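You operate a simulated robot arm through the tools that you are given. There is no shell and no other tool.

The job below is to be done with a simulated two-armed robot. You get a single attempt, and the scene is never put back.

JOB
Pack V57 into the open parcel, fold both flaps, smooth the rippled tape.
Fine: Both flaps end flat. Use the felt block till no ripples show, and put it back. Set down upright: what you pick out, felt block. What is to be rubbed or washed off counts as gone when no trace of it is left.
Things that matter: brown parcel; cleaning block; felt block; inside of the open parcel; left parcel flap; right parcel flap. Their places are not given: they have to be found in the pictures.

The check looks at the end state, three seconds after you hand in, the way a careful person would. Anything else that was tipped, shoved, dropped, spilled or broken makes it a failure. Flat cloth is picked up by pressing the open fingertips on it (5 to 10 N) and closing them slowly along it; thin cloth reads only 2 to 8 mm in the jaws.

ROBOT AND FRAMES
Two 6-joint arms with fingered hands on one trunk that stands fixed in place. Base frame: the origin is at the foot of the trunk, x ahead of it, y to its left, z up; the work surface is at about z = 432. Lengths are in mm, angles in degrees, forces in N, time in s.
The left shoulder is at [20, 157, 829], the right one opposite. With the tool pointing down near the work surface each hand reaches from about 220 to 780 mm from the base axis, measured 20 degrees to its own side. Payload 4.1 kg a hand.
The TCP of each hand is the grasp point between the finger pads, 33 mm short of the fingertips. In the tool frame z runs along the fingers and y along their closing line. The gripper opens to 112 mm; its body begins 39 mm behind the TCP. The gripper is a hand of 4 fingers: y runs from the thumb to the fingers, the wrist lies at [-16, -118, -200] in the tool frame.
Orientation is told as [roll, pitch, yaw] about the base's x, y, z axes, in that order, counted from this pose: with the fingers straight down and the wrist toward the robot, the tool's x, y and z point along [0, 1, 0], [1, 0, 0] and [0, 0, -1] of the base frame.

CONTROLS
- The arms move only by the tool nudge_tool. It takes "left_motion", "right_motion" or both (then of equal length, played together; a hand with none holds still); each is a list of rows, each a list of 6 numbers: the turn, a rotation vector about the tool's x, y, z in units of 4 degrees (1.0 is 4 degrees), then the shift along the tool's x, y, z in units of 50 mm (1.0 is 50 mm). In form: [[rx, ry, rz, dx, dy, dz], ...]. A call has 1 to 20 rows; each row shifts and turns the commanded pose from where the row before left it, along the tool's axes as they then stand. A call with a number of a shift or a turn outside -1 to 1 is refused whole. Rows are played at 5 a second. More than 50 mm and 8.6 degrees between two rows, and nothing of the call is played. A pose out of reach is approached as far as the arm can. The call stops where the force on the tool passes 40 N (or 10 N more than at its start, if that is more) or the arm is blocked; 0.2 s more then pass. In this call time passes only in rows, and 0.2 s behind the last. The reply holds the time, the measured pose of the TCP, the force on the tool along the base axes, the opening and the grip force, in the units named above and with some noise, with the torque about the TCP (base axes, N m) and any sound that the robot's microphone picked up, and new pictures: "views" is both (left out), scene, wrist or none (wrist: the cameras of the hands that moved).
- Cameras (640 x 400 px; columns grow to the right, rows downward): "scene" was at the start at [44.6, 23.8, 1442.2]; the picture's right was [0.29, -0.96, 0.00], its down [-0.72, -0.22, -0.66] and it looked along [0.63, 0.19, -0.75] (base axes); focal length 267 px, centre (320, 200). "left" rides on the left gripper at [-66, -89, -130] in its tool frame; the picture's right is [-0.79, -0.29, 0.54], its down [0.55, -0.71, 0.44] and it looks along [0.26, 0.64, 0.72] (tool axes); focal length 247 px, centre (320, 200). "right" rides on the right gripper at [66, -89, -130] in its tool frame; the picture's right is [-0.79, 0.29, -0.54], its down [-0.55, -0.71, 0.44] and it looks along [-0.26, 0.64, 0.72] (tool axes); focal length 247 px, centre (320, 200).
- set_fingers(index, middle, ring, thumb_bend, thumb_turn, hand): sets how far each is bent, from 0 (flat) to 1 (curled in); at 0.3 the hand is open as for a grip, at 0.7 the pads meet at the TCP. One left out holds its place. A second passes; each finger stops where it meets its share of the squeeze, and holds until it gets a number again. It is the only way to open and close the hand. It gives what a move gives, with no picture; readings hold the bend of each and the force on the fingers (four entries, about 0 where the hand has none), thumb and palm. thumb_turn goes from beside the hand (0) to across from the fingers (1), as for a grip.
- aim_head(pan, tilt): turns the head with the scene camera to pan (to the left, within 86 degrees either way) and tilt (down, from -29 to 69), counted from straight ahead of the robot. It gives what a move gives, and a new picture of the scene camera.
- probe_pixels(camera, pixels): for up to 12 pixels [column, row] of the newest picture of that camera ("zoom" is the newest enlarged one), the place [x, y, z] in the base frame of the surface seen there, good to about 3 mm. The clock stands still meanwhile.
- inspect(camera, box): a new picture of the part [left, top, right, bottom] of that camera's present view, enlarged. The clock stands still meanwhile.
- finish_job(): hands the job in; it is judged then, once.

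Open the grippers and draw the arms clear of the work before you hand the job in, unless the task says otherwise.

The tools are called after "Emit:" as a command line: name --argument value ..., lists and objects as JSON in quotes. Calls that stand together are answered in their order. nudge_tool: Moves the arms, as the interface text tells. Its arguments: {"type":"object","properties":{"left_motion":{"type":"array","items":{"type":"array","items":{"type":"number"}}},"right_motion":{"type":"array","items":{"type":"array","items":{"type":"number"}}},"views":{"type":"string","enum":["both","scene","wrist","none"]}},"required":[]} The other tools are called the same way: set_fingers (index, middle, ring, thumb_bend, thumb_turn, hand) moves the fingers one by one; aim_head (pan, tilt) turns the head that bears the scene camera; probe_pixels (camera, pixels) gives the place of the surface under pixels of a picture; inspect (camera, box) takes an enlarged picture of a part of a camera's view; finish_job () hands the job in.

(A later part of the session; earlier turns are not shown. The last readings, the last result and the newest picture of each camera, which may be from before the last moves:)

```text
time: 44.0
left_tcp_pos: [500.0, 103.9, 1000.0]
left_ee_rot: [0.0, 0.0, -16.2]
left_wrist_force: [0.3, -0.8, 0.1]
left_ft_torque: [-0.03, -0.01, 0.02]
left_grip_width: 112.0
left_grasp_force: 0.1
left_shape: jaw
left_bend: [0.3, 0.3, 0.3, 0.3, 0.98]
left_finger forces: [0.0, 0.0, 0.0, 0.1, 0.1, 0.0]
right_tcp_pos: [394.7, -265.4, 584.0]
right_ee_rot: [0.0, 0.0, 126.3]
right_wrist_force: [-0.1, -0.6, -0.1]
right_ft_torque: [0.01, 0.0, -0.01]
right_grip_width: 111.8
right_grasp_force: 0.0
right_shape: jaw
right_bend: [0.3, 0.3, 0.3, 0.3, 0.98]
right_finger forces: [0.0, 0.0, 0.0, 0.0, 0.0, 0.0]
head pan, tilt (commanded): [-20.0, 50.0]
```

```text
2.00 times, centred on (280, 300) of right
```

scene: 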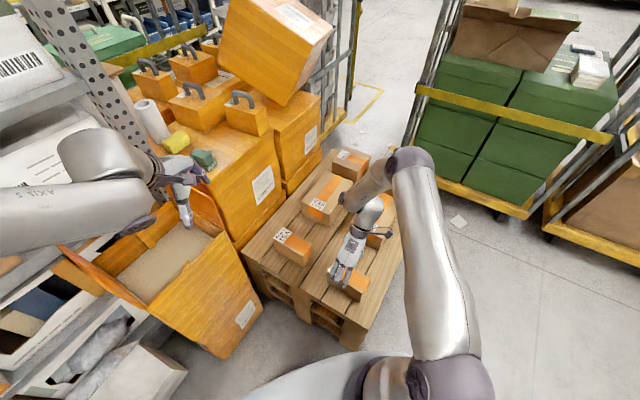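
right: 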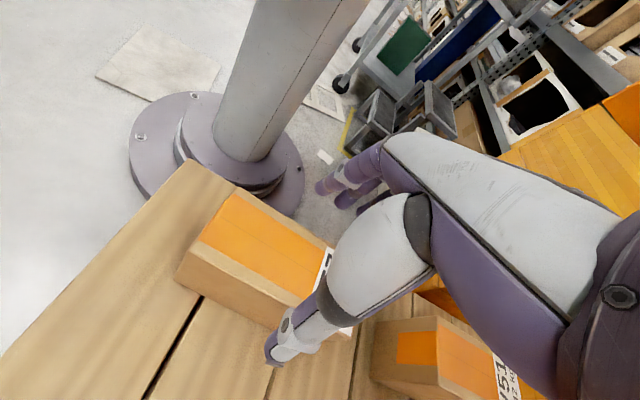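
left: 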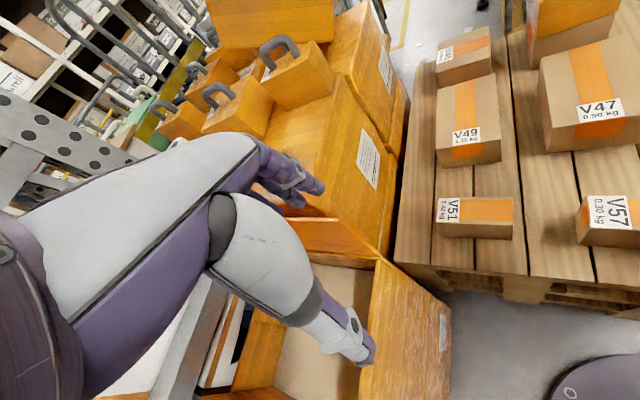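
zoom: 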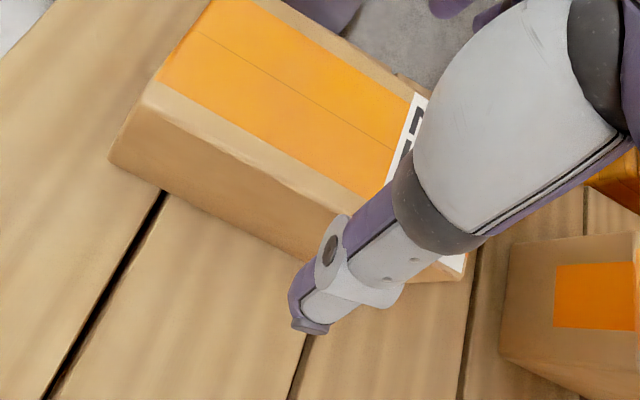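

Alignment looks right: the thumb stands off V57's right face, the three fingers off its left face. I'll lower to z≈507.

Emit:
nudge_tool --right_motion '[[0, 0, 0, 0, 0, 0.5], [0, 0, 0, 0, 0, 0.5], [0, 0, 0, 0, 0, 0.52]]' --views "both"

Emit:
inspect --camera "scene" --box '[300, 150, 440, 310]'

Emit:
inspect --camera "right" --box '[120, 200, 440, 400]'

```text
time: 44.8
left_tcp_pos: [499.0, 104.4, 1001.2]
left_ee_rot: [0.0, 0.0, -16.2]
left_wrist_force: [-0.8, 1.0, 0.2]
left_ft_torque: [0.04, 0.03, -0.01]
left_grip_width: 111.6
left_grasp_force: 0.0
left_shape: jaw
left_bend: [0.3, 0.3, 0.3, 0.3, 0.98]
left_finger forces: [0.1, 0.1, 0.1, 0.1, 0.1, 0.0]
right_tcp_pos: [394.5, -265.8, 510.3]
right_ee_rot: [0.1, 0.0, 126.3]
right_wrist_force: [0.3, 0.6, 0.3]
right_ft_torque: [0.02, -0.01, 0.01]
right_grip_width: 111.8
right_grasp_force: 0.1
right_shape: jaw
right_bend: [0.3, 0.3, 0.3, 0.3, 0.98]
right_finger forces: [0.1, 0.0, 0.0, 0.1, 0.1, 0.0]
head pan, tilt (commanded): [-20.0, 50.0]
```

scene: 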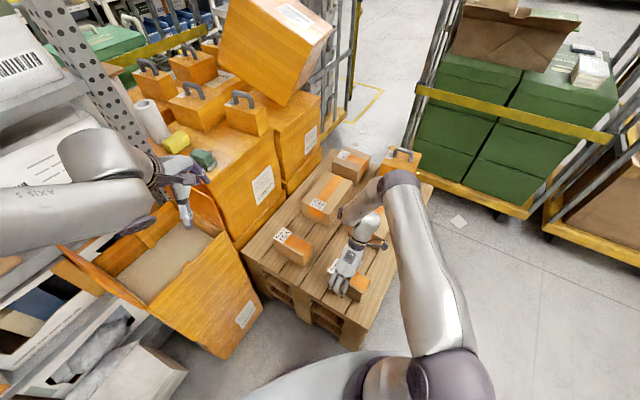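
right: 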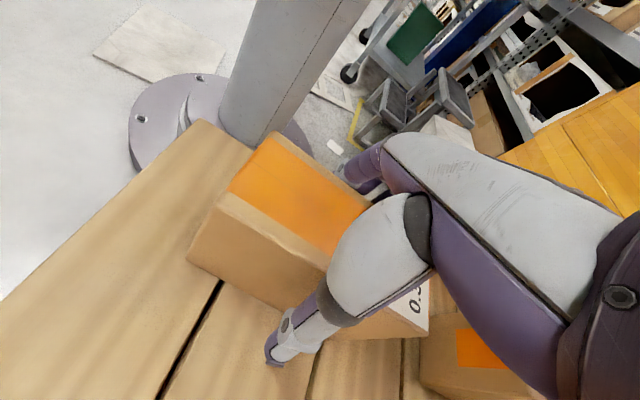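

```text
2.50 times, centred on (370, 230) of scene
```

zoom: 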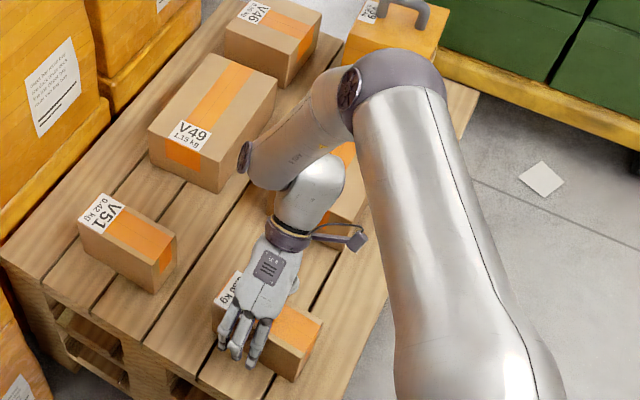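

```text
2.00 times, centred on (280, 300) of right
```

zoom: 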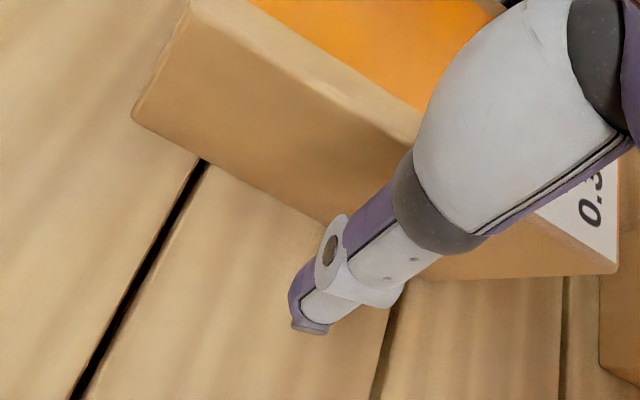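

The jaw straddles V57 with TCP at z 510. I'll close the fingers and thumb gently.

Emit:
set_fingers --hand "right" --index 0.5 --middle 0.5 --ring 0.5 --thumb_bend 0.5

```text
time: 45.8
left_tcp_pos: [499.8, 104.5, 999.7]
left_ee_rot: [0.0, 0.0, -16.2]
left_wrist_force: [0.6, -0.2, 0.8]
left_ft_torque: [0.0, 0.04, 0.0]
left_grip_width: 111.9
left_grasp_force: 0.0
left_shape: jaw
left_bend: [0.3, 0.3, 0.3, 0.3, 0.98]
left_finger forces: [0.0, 0.1, 0.1, 0.0, 0.1, 0.1]
right_tcp_pos: [395.0, -265.5, 510.1]
right_ee_rot: [0.0, 0.0, 126.3]
right_wrist_force: [-0.4, 0.8, 0.7]
right_ft_torque: [0.12, 0.09, 0.0]
right_grip_width: 72.9
right_grasp_force: 14.2
right_shape: fingers
right_bend: [0.44, 0.48, 0.48, 0.46, 0.97]
right_finger forces: [10.8, 1.9, 1.5, 0.0, 13.3, 0.1]
head pan, tilt (commanded): [-20.0, 50.0]
```

Contact made: index 10.8 N, thumb 13.3 N. I'll close a little more so that all fingers share the load.

Emit:
set_fingers --hand "right" --index 0.56 --middle 0.56 --ring 0.56 --thumb_bend 0.56

Emit:
inspect --camera "right" --box '[120, 120, 460, 400]'

Emit:
inspect --camera "scene" --box '[310, 200, 410, 310]'

```text
time: 46.8
left_tcp_pos: [499.3, 105.2, 1000.2]
left_ee_rot: [0.0, 0.0, -16.2]
left_wrist_force: [0.1, -0.1, 0.0]
left_ft_torque: [0.05, 0.0, -0.03]
left_grip_width: 111.9
left_grasp_force: 0.0
left_shape: jaw
left_bend: [0.3, 0.3, 0.3, 0.3, 0.98]
left_finger forces: [0.0, 0.0, 0.0, 0.0, 0.0, 0.0]
right_tcp_pos: [394.9, -267.1, 510.3]
right_ee_rot: [-0.1, 0.1, 126.4]
right_wrist_force: [-1.5, 0.9, 3.3]
right_ft_torque: [0.33, 0.1, 0.08]
right_grip_width: 68.9
right_grasp_force: 24.5
right_shape: fingers
right_bend: [0.45, 0.51, 0.51, 0.5, 0.96]
right_finger forces: [14.5, 5.8, 5.1, 0.1, 23.7, 0.0]
head pan, tilt (commanded): [-20.0, 50.0]
```

```text
1.43 times, centred on (290, 260) of right
```

zoom: 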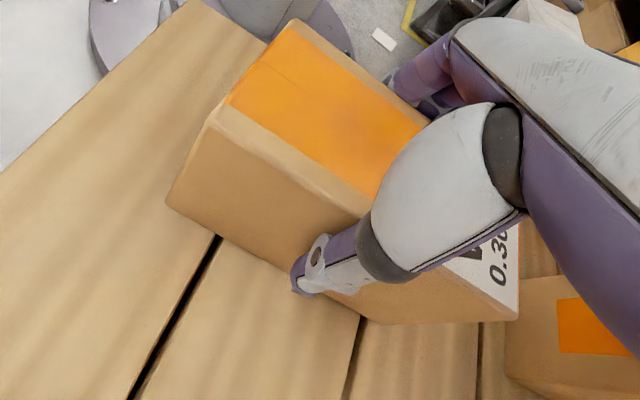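

```text
3.64 times, centred on (360, 255) of scene
```

zoom: 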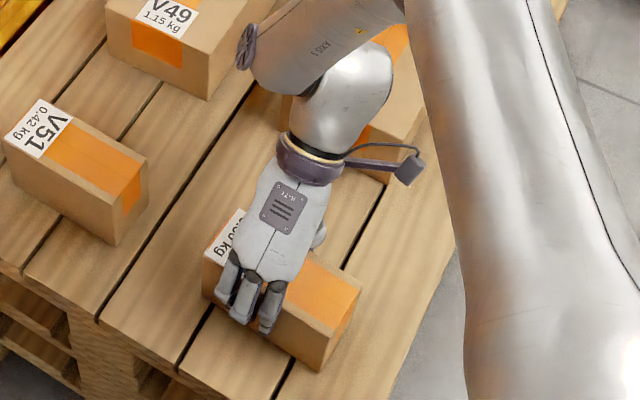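

The grip is 24.5 N and V57 hasn't shifted noticeably. I'll lift it slowly by about 60 mm and check.

Emit:
nudge_tool --right_motion '[[0, 0, 0, 0, 0, -0.2], [0, 0, 0, 0, 0, -0.3], [0, 0, 0, 0, 0, -0.4], [0, 0, 0, 0, 0, -0.4]]' --views "both"

Emit:
inspect --camera "scene" --box '[310, 200, 410, 310]'

```text
time: 47.8
left_tcp_pos: [500.3, 103.9, 1000.7]
left_ee_rot: [0.0, 0.1, -16.3]
left_wrist_force: [0.9, 0.0, -0.1]
left_ft_torque: [0.03, 0.04, 0.03]
left_grip_width: 111.8
left_grasp_force: 0.0
left_shape: jaw
left_bend: [0.3, 0.3, 0.3, 0.3, 0.98]
left_finger forces: [0.0, 0.0, 0.0, 0.1, 0.1, 0.0]
right_tcp_pos: [396.3, -265.3, 576.0]
right_ee_rot: [0.0, 0.0, 126.2]
right_wrist_force: [-0.5, 0.8, -3.4]
right_ft_torque: [-0.02, 0.01, 0.02]
right_grip_width: 68.8
right_grasp_force: 23.5
right_shape: fingers
right_bend: [0.46, 0.51, 0.51, 0.49, 0.96]
right_finger forces: [13.3, 5.1, 4.6, 0.1, 23.7, 0.0]
head pan, tilt (commanded): [-20.0, 50.0]
```

scene: 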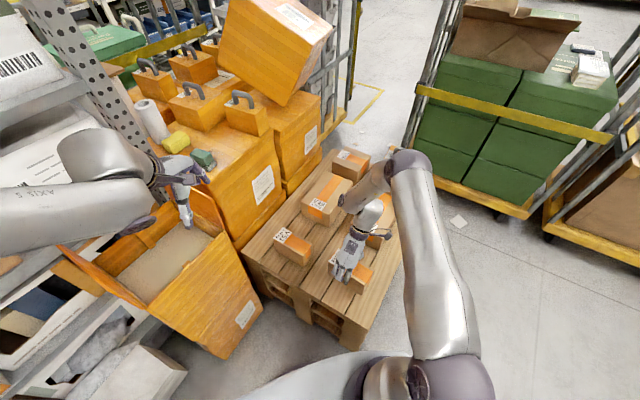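
right: 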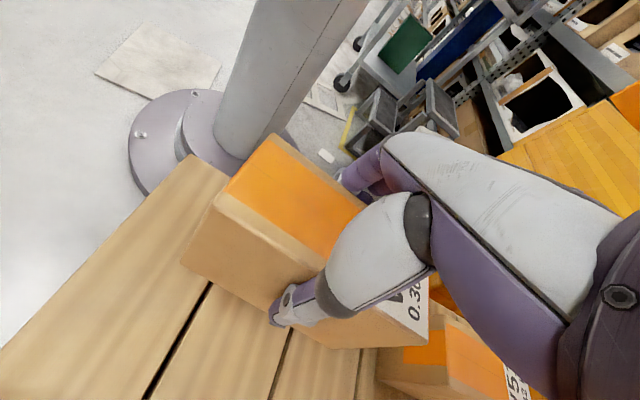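

```text
3.64 times, centred on (360, 255) of scene
```

zoom: 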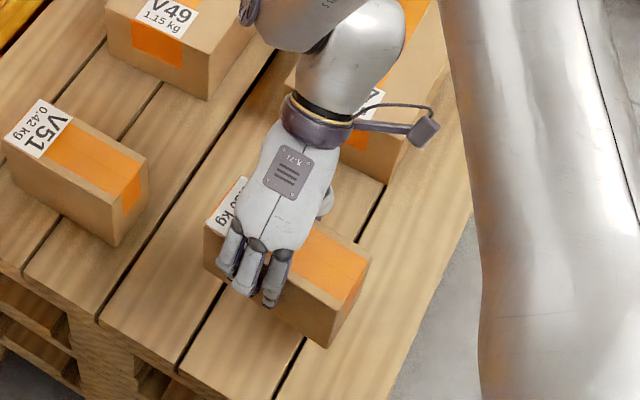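

V57 is held firmly (grip 23.5 N, weight shows as -3.4 N) and hangs level. I'll raise it to z≈900 and move the left hand away to the upper left.

Emit:
nudge_tool --left_motion '[[0, 0, 0, 0.775, -0.433, -0.21], [0, 0, 0, 0.775, -0.433, -0.21], [0, 0, 0, 0.775, -0.433, -0.21], [0, 0, 0, 0.775, -0.433, -0.21], [0, 0, 0, 0.775, -0.433, -0.21], [0, 0, 0, 0.775, -0.433, -0.21], [0, 0, 0, 0.775, -0.433, -0.21], [0, 0, 0, 0.775, -0.433, -0.21]]' --right_motion '[[0, 0, 0, 0, 0, -0.6], [0, 0, 0, 0, 0, -0.8], [0, 0, 0, 0, 0, -0.9], [0, 0, 0, 0, 0, -0.9], [0, 0, 0, 0, 0, -0.9], [0, 0, 0, 0, 0, -0.9], [0, 0, 0, 0, 0, -0.8], [0, 0, 0, 0, 0, -0.6]]' --views "both"

```text
time: 49.6
left_tcp_pos: [418.1, 448.9, 1082.4]
left_ee_rot: [0.1, 0.0, -16.2]
left_wrist_force: [-0.1, -0.2, -1.4]
left_ft_torque: [0.01, 0.01, 0.02]
left_grip_width: 111.9
left_grasp_force: 0.1
left_shape: jaw
left_bend: [0.3, 0.3, 0.3, 0.3, 0.98]
left_finger forces: [0.1, 0.1, 0.1, 0.1, 0.0, 0.2]
right_tcp_pos: [396.4, -265.9, 895.3]
right_ee_rot: [0.0, 0.1, 126.2]
right_wrist_force: [-0.2, -1.4, -3.0]
right_ft_torque: [0.02, 0.07, -0.03]
right_grip_width: 68.6
right_grasp_force: 23.3
right_shape: fingers
right_bend: [0.46, 0.51, 0.51, 0.49, 0.96]
right_finger forces: [13.2, 5.1, 4.5, 0.0, 23.3, 0.1]
head pan, tilt (commanded): [-20.0, 50.0]
```

scene: 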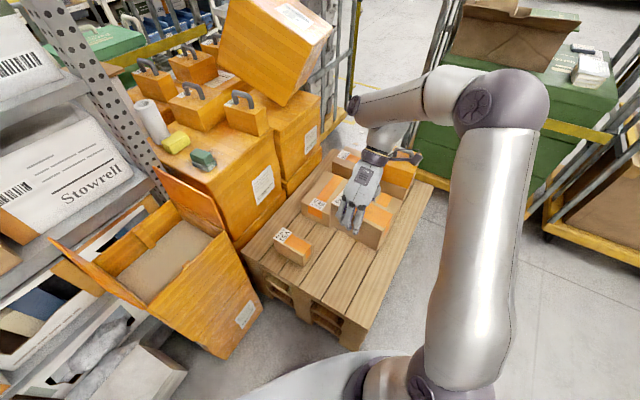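
right: 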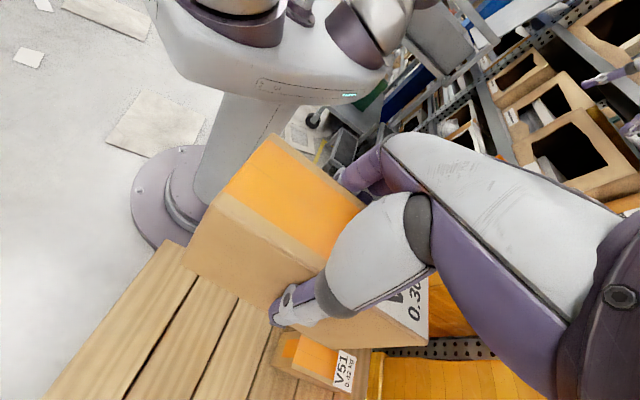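
left: 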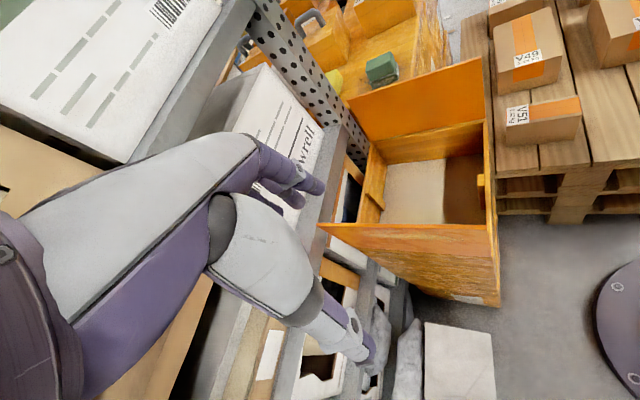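

Both hands are fine. Now I carry V57 leftward to a spot in front of the parcel (409,127) while turning the right hand toward yaw 46, and turn the left hand back toward yaw 24.

Emit:
nudge_tool --left_motion '[[0, 0, -0.5, 0, 0, 0], [0, 0, -0.5, 0, 0, 0], [0, 0, -0.5, 0, 0, 0], [0, 0, -0.5, 0, 0, 0], [0, 0, -0.5, 0, 0, 0], [0, 0, -0.5, 0, 0, 0], [0, 0, -0.5, 0, 0, 0], [0, 0, -0.5, 0, 0, 0], [0, 0, -0.5, 0, 0, 0], [0, 0, -0.5, 0, 0, 0], [0, 0, -0.5, 0, 0, 0], [0, 0, -0.5, 0, 0, 0], [0, 0, -0.5, 0, 0, 0], [0, 0, -0.5, 0, 0, 0], [0, 0, -0.5, 0, 0, 0], [0, 0, -0.5, 0, 0, 0], [0, 0, -0.5, 0, 0, 0], [0, 0, -0.5, 0, 0, 0], [0, 0, -0.5, 0, 0, 0], [0, 0, -0.5, 0, 0, 0]]' --right_motion '[[0, 0, 1, -0.242, 0.309, 0], [0, 0, 1, -0.22, 0.325, 0], [0, 0, 1, -0.197, 0.339, 0], [0, 0, 1, -0.172, 0.352, 0], [0, 0, 1, -0.148, 0.363, 0], [0, 0, 1, -0.122, 0.373, 0], [0, 0, 1, -0.096, 0.38, 0], [0, 0, 1, -0.069, 0.386, 0], [0, 0, 1, -0.042, 0.39, 0], [0, 0, 1, -0.014, 0.392, 0], [0, 0, 1, 0.013, 0.392, 0], [0, 0, 1, 0.04, 0.39, 0], [0, 0, 1, 0.067, 0.386, 0], [0, 0, 1, 0.094, 0.381, 0], [0, 0, 1, 0.121, 0.373, 0], [0, 0, 1, 0.146, 0.364, 0], [0, 0, 1, 0.171, 0.353, 0], [0, 0, 1, 0.195, 0.34, 0], [0, 0, 1, 0.219, 0.326, 0], [0, 0, 1, 0.241, 0.309, 0]]' --views "both"

```text
time: 53.8
left_tcp_pos: [419.2, 450.2, 1084.3]
left_ee_rot: [0.1, 0.1, 23.8]
left_wrist_force: [-0.1, 0.4, 0.4]
left_ft_torque: [-0.01, 0.0, -0.01]
left_grip_width: 111.7
left_grasp_force: 0.0
left_shape: jaw
left_bend: [0.3, 0.3, 0.3, 0.3, 0.98]
left_finger forces: [0.1, 0.0, 0.0, 0.1, 0.0, 0.1]
right_tcp_pos: [420.0, 42.8, 900.8]
right_ee_rot: [-0.9, 0.7, 61.2]
right_wrist_force: [-0.5, 0.1, -2.9]
right_ft_torque: [-0.02, -0.03, 0.02]
right_grip_width: 68.7
right_grasp_force: 22.5
right_shape: fingers
right_bend: [0.46, 0.52, 0.51, 0.49, 0.96]
right_finger forces: [13.1, 4.7, 4.3, 0.0, 22.7, 0.0]
right hand out of reach, approached as far as the arm can: row 17, 18, 19, 20
head pan, tilt (commanded): [-20.0, 50.0]
```

scene: 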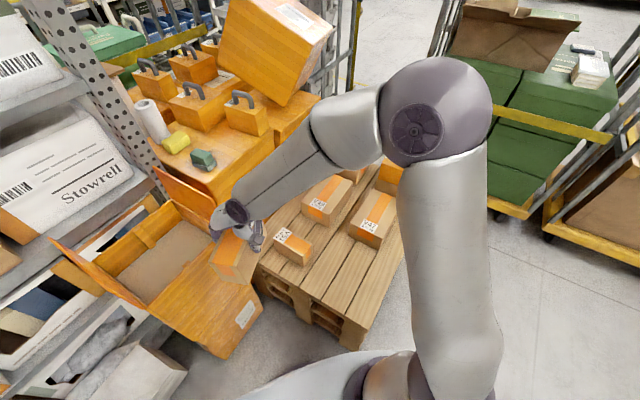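
right: 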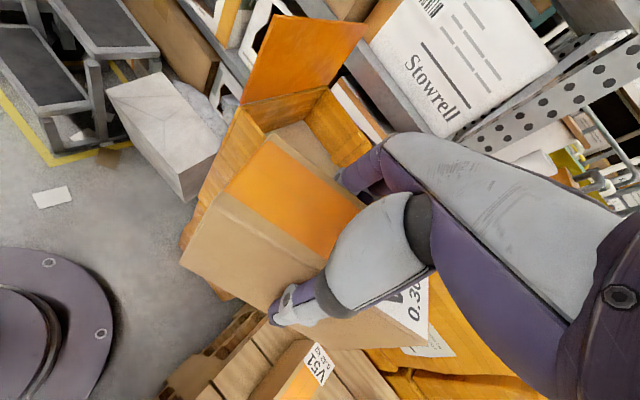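
left: 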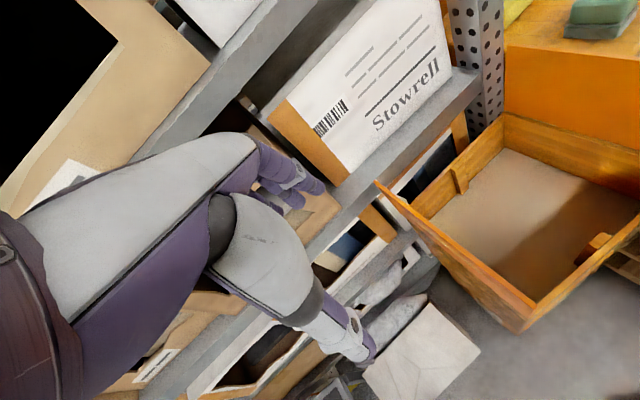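

The right hand stopped at (420,43,901), yaw 61, another inner reach limit; V57 is still held. I'll move farther out along the parcel's middle line, to (472,177), where the wrist is farther from the shoulder.

Emit:
nudge_tool --right_motion '[[0, 0, 0, 0.095, 0.71, 0], [0, 0, 0, 0.095, 0.71, 0], [0, 0, 0.7, 0.095, 0.71, 0], [0, 0, 0.7, 0.095, 0.71, 0]]' --views "both"

```text
time: 54.8
left_tcp_pos: [418.8, 450.5, 1083.7]
left_ee_rot: [0.1, -0.1, 23.8]
left_wrist_force: [-0.7, 0.2, -0.3]
left_ft_torque: [0.0, -0.01, 0.0]
left_grip_width: 111.9
left_grasp_force: 0.0
left_shape: jaw
left_bend: [0.3, 0.3, 0.3, 0.3, 0.98]
left_finger forces: [0.0, 0.1, 0.0, 0.0, 0.1, 0.0]
right_tcp_pos: [471.6, 176.4, 899.5]
right_ee_rot: [-1.1, 0.4, 55.6]
right_wrist_force: [-0.3, 0.3, -3.4]
right_ft_torque: [0.02, -0.01, 0.01]
right_grip_width: 68.4
right_grasp_force: 22.4
right_shape: fingers
right_bend: [0.46, 0.52, 0.52, 0.49, 0.96]
right_finger forces: [13.3, 4.7, 4.1, 0.0, 22.7, 0.0]
head pan, tilt (commanded): [-20.0, 50.0]
```

scene: 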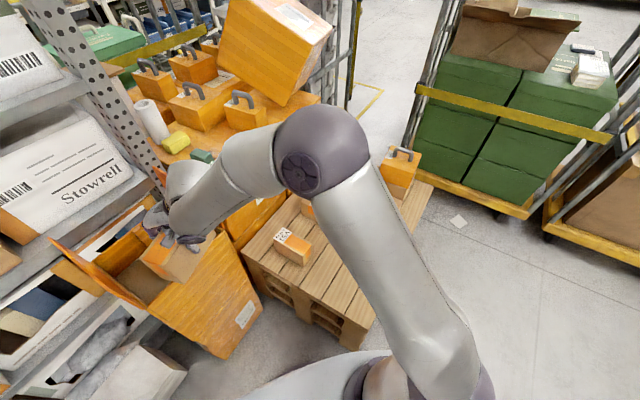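
right: 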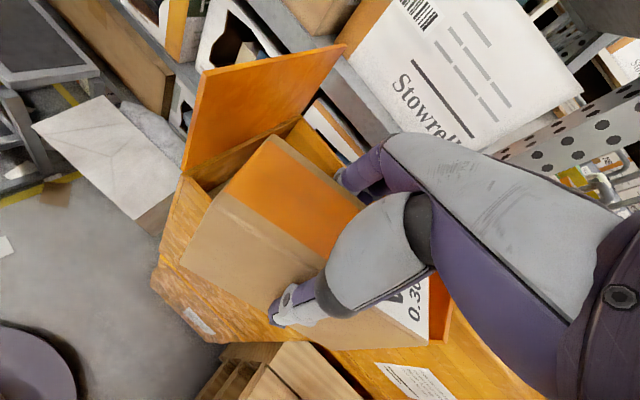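

V57 is now above the parcel's front part at (472,176,900), between the flaps. I'll move on to the placing spot (582,264), turning to yaw 38 and levelling the slight tilt.

Emit:
nudge_tool --right_motion '[[-0.05, 0.14, 0.87, -0.164, 0.539, 0], [-0.05, 0.14, 0.87, -0.131, 0.548, 0], [0, 0, 0.87, -0.097, 0.555, 0], [0, 0, 0.87, -0.064, 0.56, 0], [0, 0, 0.87, -0.03, 0.563, 0]]' --views "both"

Emit:
aim_head --pan 30 --tilt 48

Emit:
inspect --camera "scene" --box '[220, 90, 420, 280]'

Emit:
inspect --camera "left" --box '[360, 80, 640, 340]'

```text
time: 56.0
left_tcp_pos: [419.2, 450.3, 1085.2]
left_ee_rot: [0.0, -0.1, 23.8]
left_wrist_force: [-0.2, 0.0, 0.6]
left_ft_torque: [0.05, -0.01, 0.02]
left_grip_width: 111.9
left_grasp_force: 0.1
left_shape: jaw
left_bend: [0.3, 0.3, 0.3, 0.3, 0.98]
left_finger forces: [0.1, 0.1, 0.0, 0.0, 0.0, 0.0]
right_tcp_pos: [584.4, 265.3, 899.1]
right_ee_rot: [0.0, 0.1, 38.1]
right_wrist_force: [-0.1, -0.4, -2.5]
right_ft_torque: [0.0, 0.0, 0.03]
right_grip_width: 68.8
right_grasp_force: 22.8
right_shape: fingers
right_bend: [0.46, 0.52, 0.52, 0.49, 0.96]
right_finger forces: [13.3, 4.7, 4.1, 0.0, 22.7, 0.0]
head pan, tilt (commanded): [-20.0, 50.0]
```

scene: 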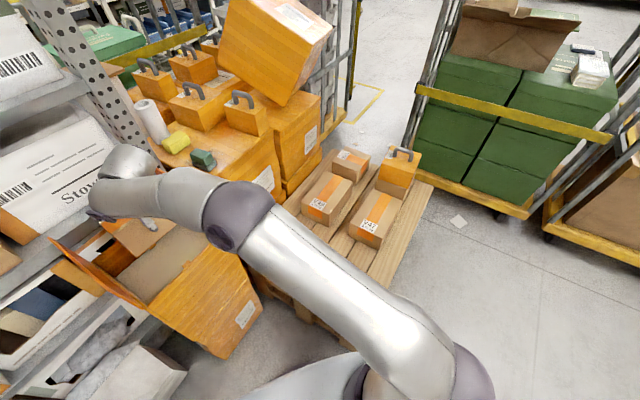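
right: 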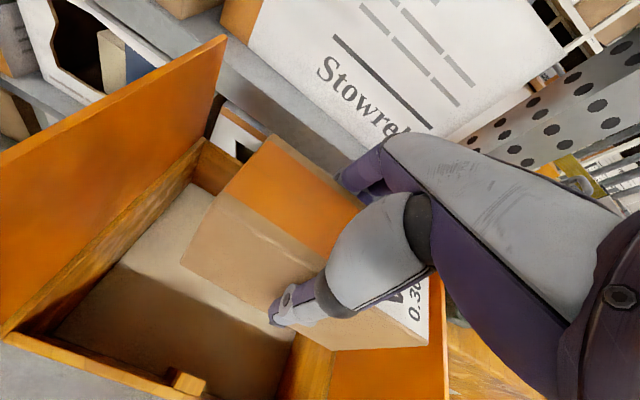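

```text
time: 57.2
left_tcp_pos: [418.5, 449.5, 1085.6]
left_ee_rot: [-0.1, 0.1, 23.8]
left_wrist_force: [0.1, -0.1, -0.4]
left_ft_torque: [0.01, 0.01, 0.01]
left_grip_width: 111.7
left_grasp_force: 0.1
left_shape: jaw
left_bend: [0.3, 0.3, 0.3, 0.3, 0.98]
left_finger forces: [0.0, 0.1, 0.0, 0.0, 0.0, 0.0]
right_tcp_pos: [584.4, 263.4, 898.4]
right_ee_rot: [0.0, 0.0, 38.0]
right_wrist_force: [0.9, 0.0, -3.0]
right_ft_torque: [0.03, 0.03, -0.05]
right_grip_width: 68.3
right_grasp_force: 22.4
right_shape: fingers
right_bend: [0.46, 0.52, 0.52, 0.49, 0.96]
right_finger forces: [13.4, 4.7, 4.1, 0.0, 22.7, 0.0]
head pan, tilt (commanded): [30.0, 48.0]
```

scene: 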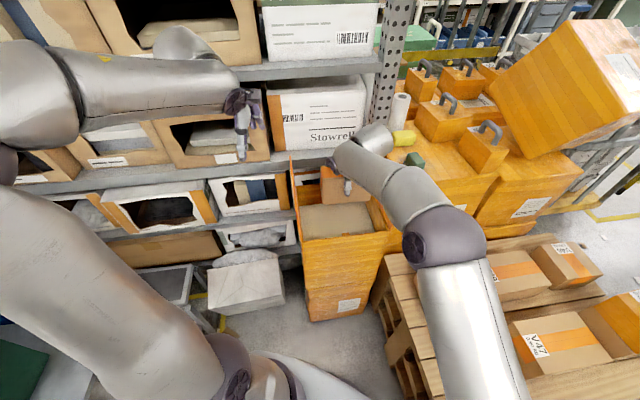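

```text
2.11 times, centred on (320, 185) of scene
```

zoom: 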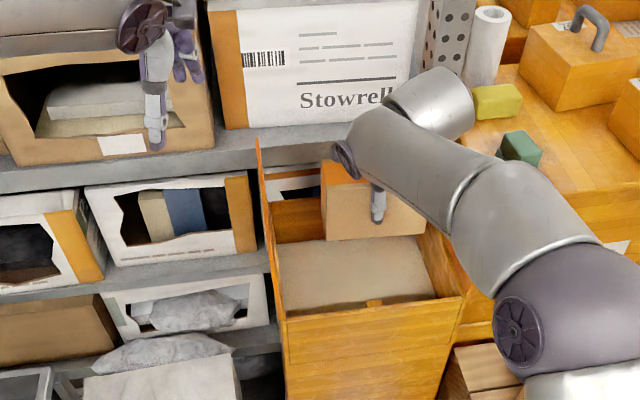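

```text
1.54 times, centred on (500, 210) of left
```

zoom: 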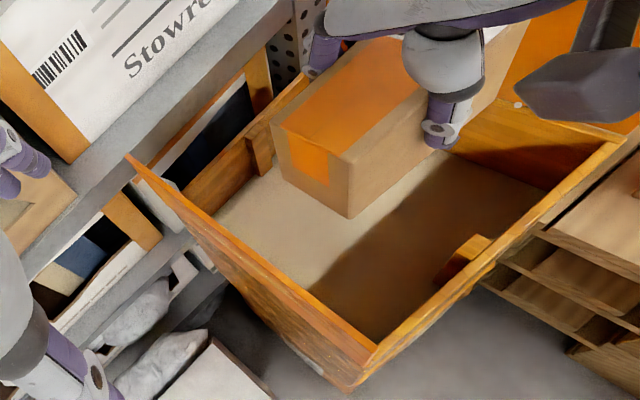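

V57 hangs over the parcel at (584,264,899). Before lowering I'll measure where the right forearm passes relative to the right flap.

Emit:
probe_pixels --camera "zoom" --pixels '[[20, 20]]'

Emit:
probe_pixels --camera "scene" --pixels '[[372, 137], [345, 158], [337, 162], [355, 170], [375, 178], [400, 190], [420, 200], [440, 240], [385, 150], [348, 187], [345, 200], [410, 210]]'

Emit:
inspect --camera "scene" --box '[320, 110, 470, 250]'

```text
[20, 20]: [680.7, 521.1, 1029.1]
```

```text
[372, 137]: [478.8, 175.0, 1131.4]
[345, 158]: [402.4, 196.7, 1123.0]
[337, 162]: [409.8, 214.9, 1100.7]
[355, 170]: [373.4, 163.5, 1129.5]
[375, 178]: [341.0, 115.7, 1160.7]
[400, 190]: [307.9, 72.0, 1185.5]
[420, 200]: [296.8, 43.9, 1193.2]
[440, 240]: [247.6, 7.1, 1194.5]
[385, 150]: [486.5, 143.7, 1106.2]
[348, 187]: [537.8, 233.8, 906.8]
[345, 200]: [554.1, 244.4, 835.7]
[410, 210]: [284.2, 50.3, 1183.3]
```

```text
2.86 times, centred on (395, 180) of scene
```

zoom: 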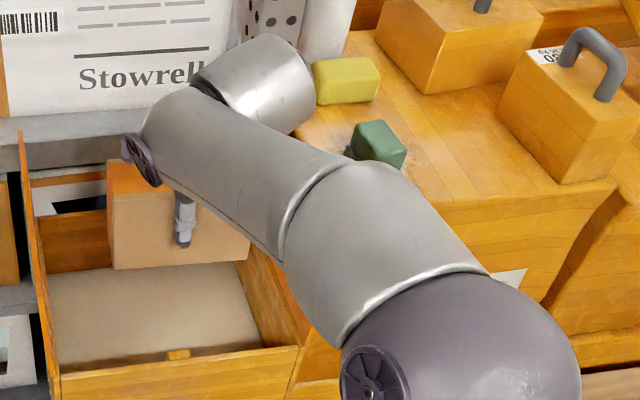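

The forearm stays in front of the parcel and the wrist link is about 100 mm from the right flap tip, so lowering is safe. I'll lower V57 to TCP z≈765 (bottom at ~687, inside the rim) and look.

Emit:
nudge_tool --right_motion '[[0, 0, 0, 0, 0, 0.67], [0, 0, 0, 0, 0, 0.67], [0, 0, 0, 0, 0, 0.67], [0, 0, 0, 0, 0, 0.67]]' --views "both"

Emit:
inspect --camera "scene" --box '[270, 110, 450, 270]'

Emit:
inspect --camera "left" --box '[400, 80, 640, 340]'

```text
time: 58.2
left_tcp_pos: [419.1, 450.3, 1083.8]
left_ee_rot: [0.0, 0.0, 23.8]
left_wrist_force: [-0.8, -0.2, 0.7]
left_ft_torque: [-0.02, 0.01, 0.03]
left_grip_width: 111.9
left_grasp_force: 0.1
left_shape: jaw
left_bend: [0.3, 0.3, 0.3, 0.3, 0.98]
left_finger forces: [0.1, 0.0, 0.0, 0.0, 0.0, 0.0]
right_tcp_pos: [582.0, 264.6, 765.3]
right_ee_rot: [0.1, 0.1, 38.2]
right_wrist_force: [-0.4, 0.7, -2.0]
right_ft_torque: [0.01, -0.03, 0.03]
right_grip_width: 68.7
right_grasp_force: 21.9
right_shape: fingers
right_bend: [0.46, 0.52, 0.52, 0.49, 0.96]
right_finger forces: [13.0, 4.7, 4.2, 0.1, 22.4, 0.0]
head pan, tilt (commanded): [30.0, 48.0]
```

scene: 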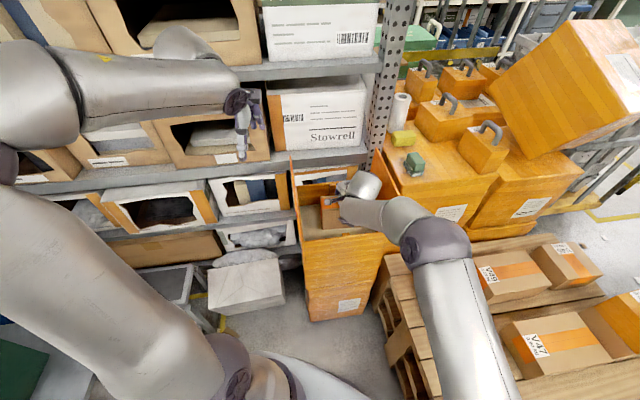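
right: 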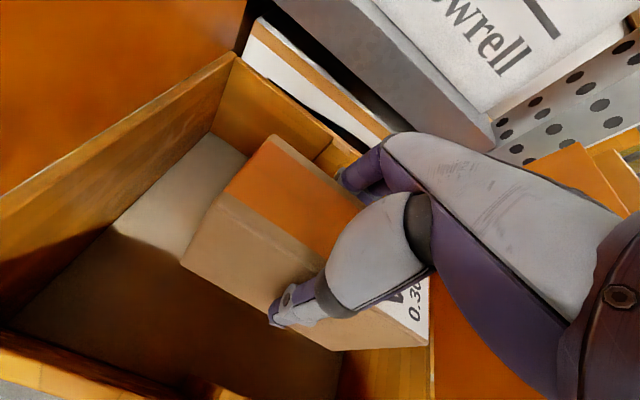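

```text
2.50 times, centred on (360, 190) of scene
```

zoom: 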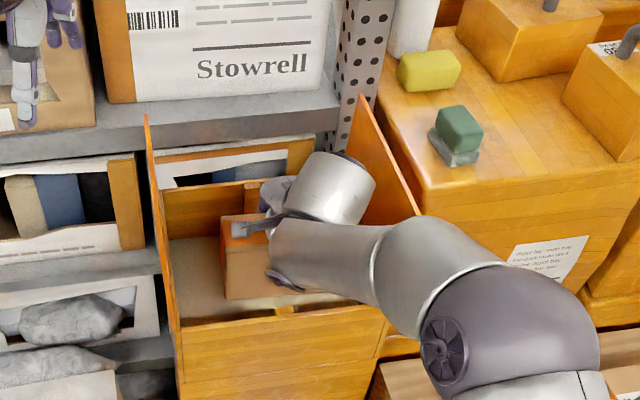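

```text
1.54 times, centred on (520, 210) of left
```

zoom: 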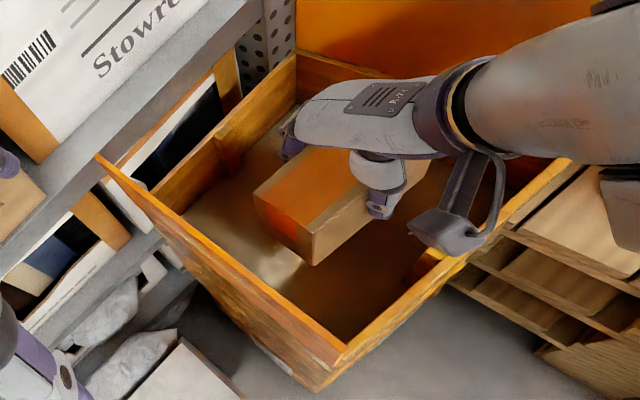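

V57 is inside the rim. A small box on the wrist strap hangs near the front wall (left zoom (440,235)); I'll check its height before lowering the last 55 mm.

Emit:
probe_pixels --camera "zoom" --pixels '[[440, 235], [425, 245], [465, 245], [380, 205], [380, 175], [310, 255], [295, 235], [430, 285], [330, 110], [290, 150], [345, 110], [480, 170]]'

```text
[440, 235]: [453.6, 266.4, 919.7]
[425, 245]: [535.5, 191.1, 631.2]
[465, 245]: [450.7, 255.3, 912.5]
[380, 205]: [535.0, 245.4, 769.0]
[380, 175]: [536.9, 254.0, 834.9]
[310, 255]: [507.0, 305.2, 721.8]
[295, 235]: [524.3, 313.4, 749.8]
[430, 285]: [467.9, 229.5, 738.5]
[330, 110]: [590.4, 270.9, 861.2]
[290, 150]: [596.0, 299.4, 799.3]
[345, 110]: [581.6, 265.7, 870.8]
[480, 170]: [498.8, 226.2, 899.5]
```

The strap box is at z≈915, safe. I'll lower to just above the floor (TCP ≈ 715).

Emit:
nudge_tool --right_motion '[[0, 0, 0, 0, 0, 0.4], [0, 0, 0, 0, 0, 0.4], [0, 0, 0, 0, 0, 0.2]]' --views "both"

Emit:
inspect --camera "left" --box '[400, 80, 640, 340]'

```text
time: 59.0
left_tcp_pos: [418.9, 450.9, 1085.0]
left_ee_rot: [0.1, 0.1, 23.8]
left_wrist_force: [0.4, 1.0, -0.1]
left_ft_torque: [0.02, -0.03, -0.02]
left_grip_width: 112.0
left_grasp_force: 0.1
left_shape: jaw
left_bend: [0.3, 0.3, 0.3, 0.3, 0.98]
left_finger forces: [0.0, 0.0, 0.0, 0.0, 0.0, 0.0]
right_tcp_pos: [582.3, 264.2, 715.1]
right_ee_rot: [0.0, 0.1, 38.1]
right_wrist_force: [0.4, -0.5, -3.1]
right_ft_torque: [-0.01, -0.02, -0.02]
right_grip_width: 68.5
right_grasp_force: 21.7
right_shape: fingers
right_bend: [0.46, 0.52, 0.52, 0.49, 0.96]
right_finger forces: [13.0, 4.6, 4.0, 0.0, 22.2, 0.0]
head pan, tilt (commanded): [30.0, 48.0]
```

scene: 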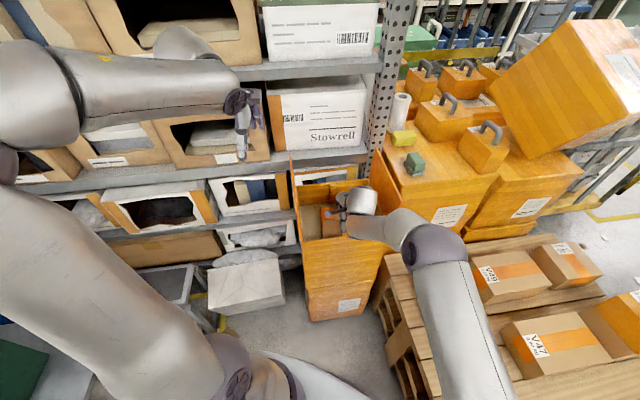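
right: 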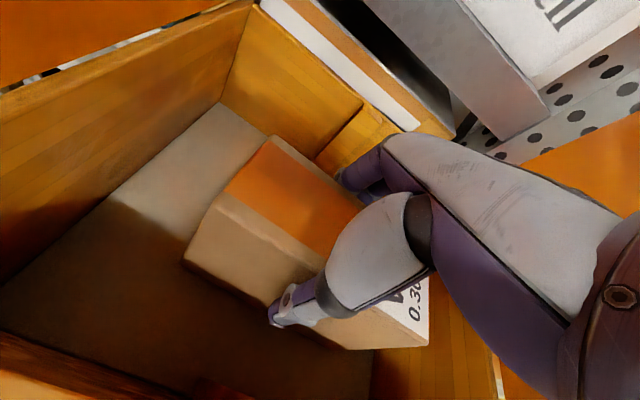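

```text
1.54 times, centred on (520, 210) of left
```

zoom: 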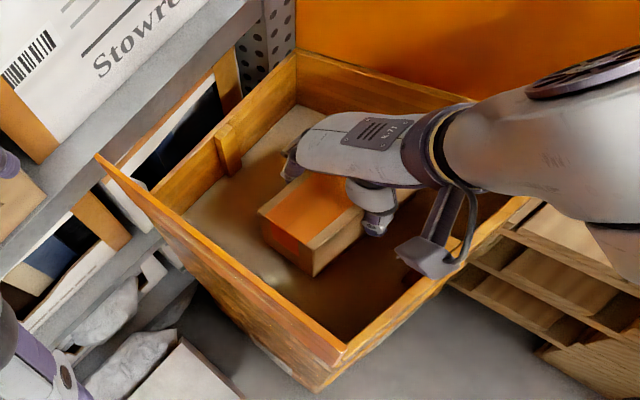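

Still hanging free at TCP z 715 (-3.1 N). I'll lower in very small steps until the floor takes the weight.

Emit:
nudge_tool --right_motion '[[0, 0, 0, 0, 0, 0.06], [0, 0, 0, 0, 0, 0.04]]' --views "none"

```text
time: 59.6
left_tcp_pos: [418.5, 450.6, 1085.0]
left_ee_rot: [0.0, 0.0, 23.7]
left_wrist_force: [0.1, 0.6, -0.7]
left_ft_torque: [-0.01, 0.0, -0.03]
left_grip_width: 111.8
left_grasp_force: 0.1
left_shape: jaw
left_bend: [0.3, 0.3, 0.3, 0.3, 0.98]
left_finger forces: [0.0, 0.1, 0.0, 0.0, 0.1, 0.0]
right_tcp_pos: [582.7, 264.7, 712.0]
right_ee_rot: [0.0, -0.1, 38.1]
right_wrist_force: [-1.5, -0.7, 3.2]
right_ft_torque: [-0.02, -0.05, -0.02]
right_grip_width: 68.4
right_grasp_force: 22.5
right_shape: fingers
right_bend: [0.46, 0.52, 0.52, 0.49, 0.96]
right_finger forces: [12.8, 4.5, 3.9, 0.0, 23.5, 0.0]
head pan, tilt (commanded): [30.0, 48.0]
```

The floor took the weight (+3.2 N). I'll open the hand.

Emit:
set_fingers --hand "right" --index 0.38 --middle 0.4 --ring 0.4 --thumb_bend 0.38

Emit:
set_fingers --hand "right" --index 0.32 --middle 0.32 --ring 0.32 --thumb_bend 0.32

Emit:
inspect --camera "right" --box '[160, 100, 460, 370]'

Emit:
inspect --camera "left" --box '[400, 80, 640, 340]'

```text
time: 60.6
left_tcp_pos: [419.3, 450.1, 1084.0]
left_ee_rot: [0.0, -0.1, 23.8]
left_wrist_force: [-0.6, 0.0, -0.1]
left_ft_torque: [-0.03, 0.0, -0.06]
left_grip_width: 111.8
left_grasp_force: 0.1
left_shape: jaw
left_bend: [0.3, 0.3, 0.3, 0.3, 0.98]
left_finger forces: [0.0, 0.0, 0.1, 0.0, 0.0, 0.1]
right_tcp_pos: [582.3, 265.0, 709.9]
right_ee_rot: [-0.1, 0.0, 38.1]
right_wrist_force: [-0.3, 0.3, 0.5]
right_ft_torque: [0.0, 0.01, -0.03]
right_grip_width: 90.9
right_grasp_force: 0.3
right_shape: fingers
right_bend: [0.38, 0.4, 0.4, 0.38, 0.97]
right_finger forces: [0.2, 0.1, 0.0, 0.0, 0.2, 0.0]
head pan, tilt (commanded): [30.0, 48.0]
```

```text
time: 61.6
left_tcp_pos: [419.7, 450.6, 1084.3]
left_ee_rot: [0.1, 0.0, 23.8]
left_wrist_force: [1.2, -0.6, -0.4]
left_ft_torque: [0.02, 0.01, 0.01]
left_grip_width: 111.9
left_grasp_force: 0.0
left_shape: jaw
left_bend: [0.3, 0.3, 0.3, 0.3, 0.98]
left_finger forces: [0.0, 0.0, 0.0, 0.0, 0.0, 0.1]
right_tcp_pos: [583.2, 263.8, 709.6]
right_ee_rot: [0.1, 0.1, 38.1]
right_wrist_force: [-0.1, -0.4, 0.0]
right_ft_torque: [-0.04, -0.01, -0.02]
right_grip_width: 106.8
right_grasp_force: 0.1
right_shape: fingers
right_bend: [0.32, 0.32, 0.32, 0.32, 0.97]
right_finger forces: [0.0, 0.0, 0.1, 0.0, 0.0, 0.1]
head pan, tilt (commanded): [30.0, 48.0]
```

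```text
1.48 times, centred on (310, 235) of right
```

zoom: 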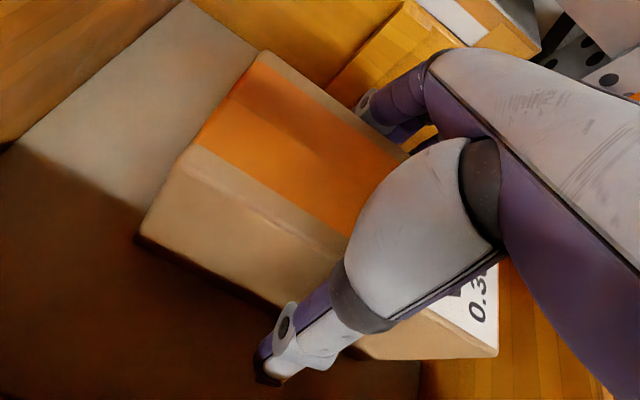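

```text
1.54 times, centred on (520, 210) of left
```

zoom: 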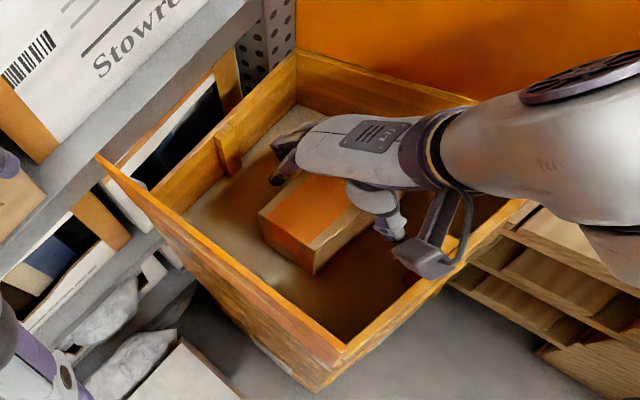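

V57 stands flat on the parcel floor and the hand is clear on both sides. I'll withdraw straight up to z≈900.

Emit:
nudge_tool --right_motion '[[0, 0, 0, 0, 0, -0.3], [0, 0, 0, 0, 0, -0.5], [0, 0, 0, 0, 0, -0.7], [0, 0, 0, 0, 0, -0.8], [0, 0, 0, 0, 0, -0.8], [0, 0, 0, 0, 0, -0.8]]' --views "both"

Emit:
inspect --camera "left" --box '[360, 80, 640, 340]'

```text
time: 63.0
left_tcp_pos: [418.9, 449.6, 1085.3]
left_ee_rot: [-0.1, 0.1, 23.8]
left_wrist_force: [-0.9, 0.0, -0.6]
left_ft_torque: [0.01, 0.03, 0.0]
left_grip_width: 111.8
left_grasp_force: 0.0
left_shape: jaw
left_bend: [0.3, 0.3, 0.3, 0.3, 0.98]
left_finger forces: [0.0, 0.0, 0.0, 0.1, 0.0, 0.0]
right_tcp_pos: [582.2, 265.5, 906.2]
right_ee_rot: [0.0, 0.1, 38.2]
right_wrist_force: [-0.3, 0.2, -0.6]
right_ft_torque: [-0.04, 0.02, 0.01]
right_grip_width: 107.1
right_grasp_force: 0.1
right_shape: fingers
right_bend: [0.32, 0.32, 0.32, 0.32, 0.97]
right_finger forces: [0.0, 0.1, 0.0, 0.0, 0.0, 0.1]
head pan, tilt (commanded): [30.0, 48.0]
```

scene: 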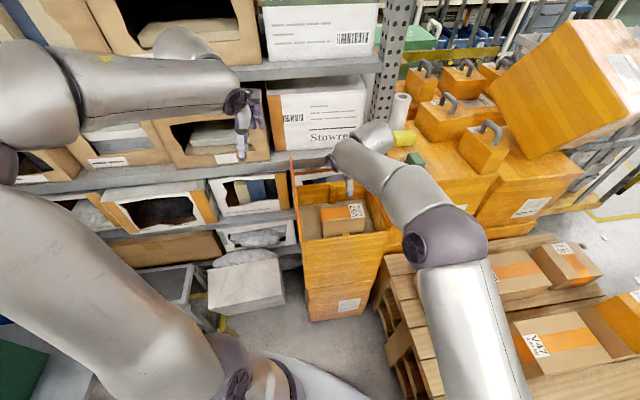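
right: 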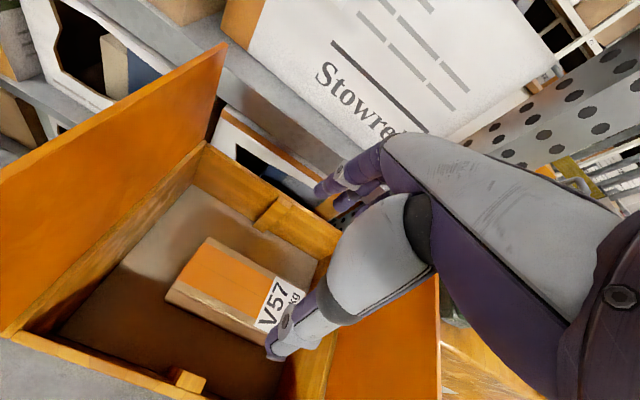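

```text
1.54 times, centred on (500, 210) of left
```

zoom: 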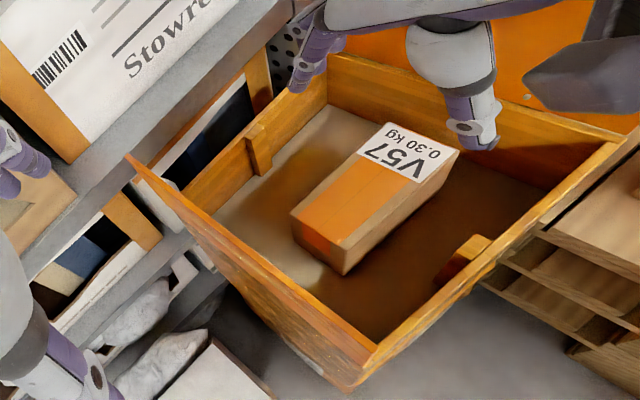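

V57 is packed upright with its label up. Next the right flap: I close the right fingers to a compact bunch, rise, and pass over the flap to its outer side.

Emit:
set_fingers --hand "right" --index 0.6 --middle 0.6 --ring 0.6 --thumb_bend 0.6

Emit:
nudge_tool --right_motion '[[0, 0, 0, 0, 0, -0.8], [0, 0, 0, 0, 0, -0.5], [0, 0, 0, -0.91, -0.15, 0], [0, 0, 0, -0.91, -0.15, 0], [0, 0, 0, -0.91, -0.15, 0], [0, 0, 0, -0.91, -0.15, 0]]' --views "both"

Emit:
inspect --camera "scene" --box '[270, 90, 470, 260]'

Emit:
inspect --camera "left" --box '[400, 0, 640, 240]'

```text
time: 64.0
left_tcp_pos: [419.2, 450.4, 1084.1]
left_ee_rot: [-0.1, 0.0, 23.7]
left_wrist_force: [-0.3, -0.9, 0.5]
left_ft_torque: [0.0, -0.01, 0.01]
left_grip_width: 111.7
left_grasp_force: 0.0
left_shape: jaw
left_bend: [0.3, 0.3, 0.3, 0.3, 0.98]
left_finger forces: [0.0, 0.0, 0.0, 0.1, 0.0, 0.0]
right_tcp_pos: [584.3, 264.7, 906.2]
right_ee_rot: [0.0, 0.0, 38.1]
right_wrist_force: [0.6, -0.5, 0.4]
right_ft_torque: [0.0, -0.02, -0.01]
right_grip_width: 30.6
right_grasp_force: 0.0
right_shape: fingers
right_bend: [0.6, 0.6, 0.6, 0.6, 0.97]
right_finger forces: [0.0, 0.1, 0.0, 0.0, 0.0, 0.0]
head pan, tilt (commanded): [30.0, 48.0]
```

```text
time: 65.4
left_tcp_pos: [419.5, 450.6, 1084.2]
left_ee_rot: [0.0, 0.1, 23.8]
left_wrist_force: [-0.2, 0.4, 0.0]
left_ft_torque: [-0.03, -0.01, 0.0]
left_grip_width: 111.6
left_grasp_force: 0.1
left_shape: jaw
left_bend: [0.3, 0.3, 0.3, 0.3, 0.98]
left_finger forces: [0.0, 0.0, 0.0, 0.1, 0.0, 0.0]
right_tcp_pos: [672.1, 103.6, 970.7]
right_ee_rot: [-0.1, 0.1, 38.2]
right_wrist_force: [0.0, 0.7, -0.7]
right_ft_torque: [-0.05, -0.04, -0.01]
right_grip_width: 30.1
right_grasp_force: 0.1
right_shape: fingers
right_bend: [0.6, 0.6, 0.6, 0.6, 0.98]
right_finger forces: [0.0, 0.1, 0.1, 0.0, 0.1, 0.1]
head pan, tilt (commanded): [30.0, 48.0]
```

scene: 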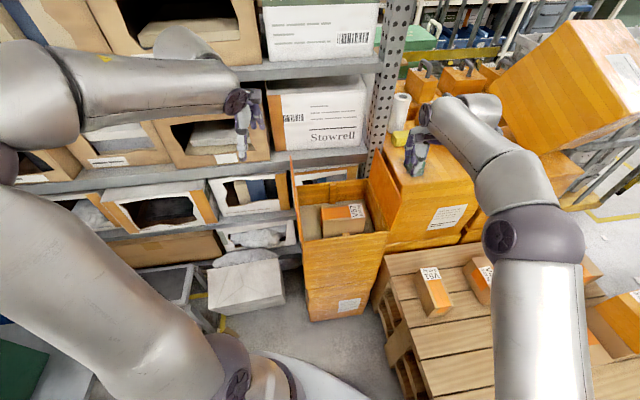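
right: 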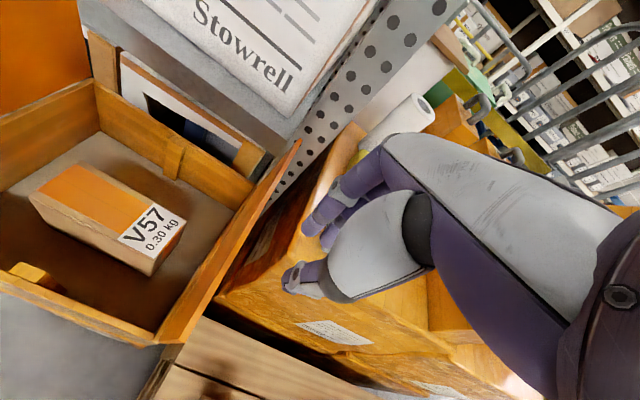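

```text
2.35 times, centred on (370, 175) of scene
```

zoom: 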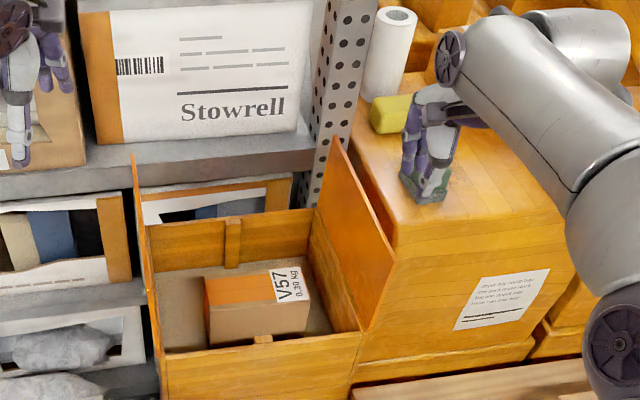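

```text
1.67 times, centred on (520, 120) of left
```

zoom: 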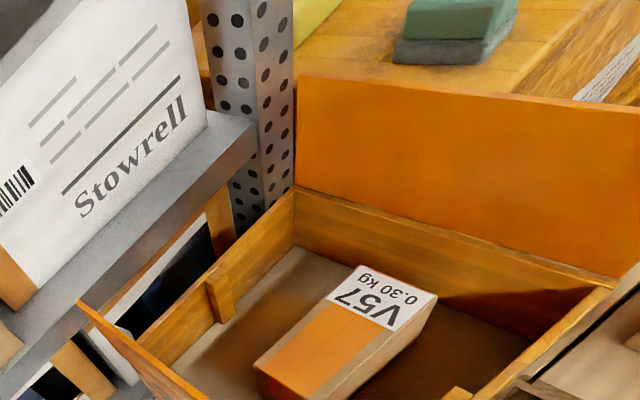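

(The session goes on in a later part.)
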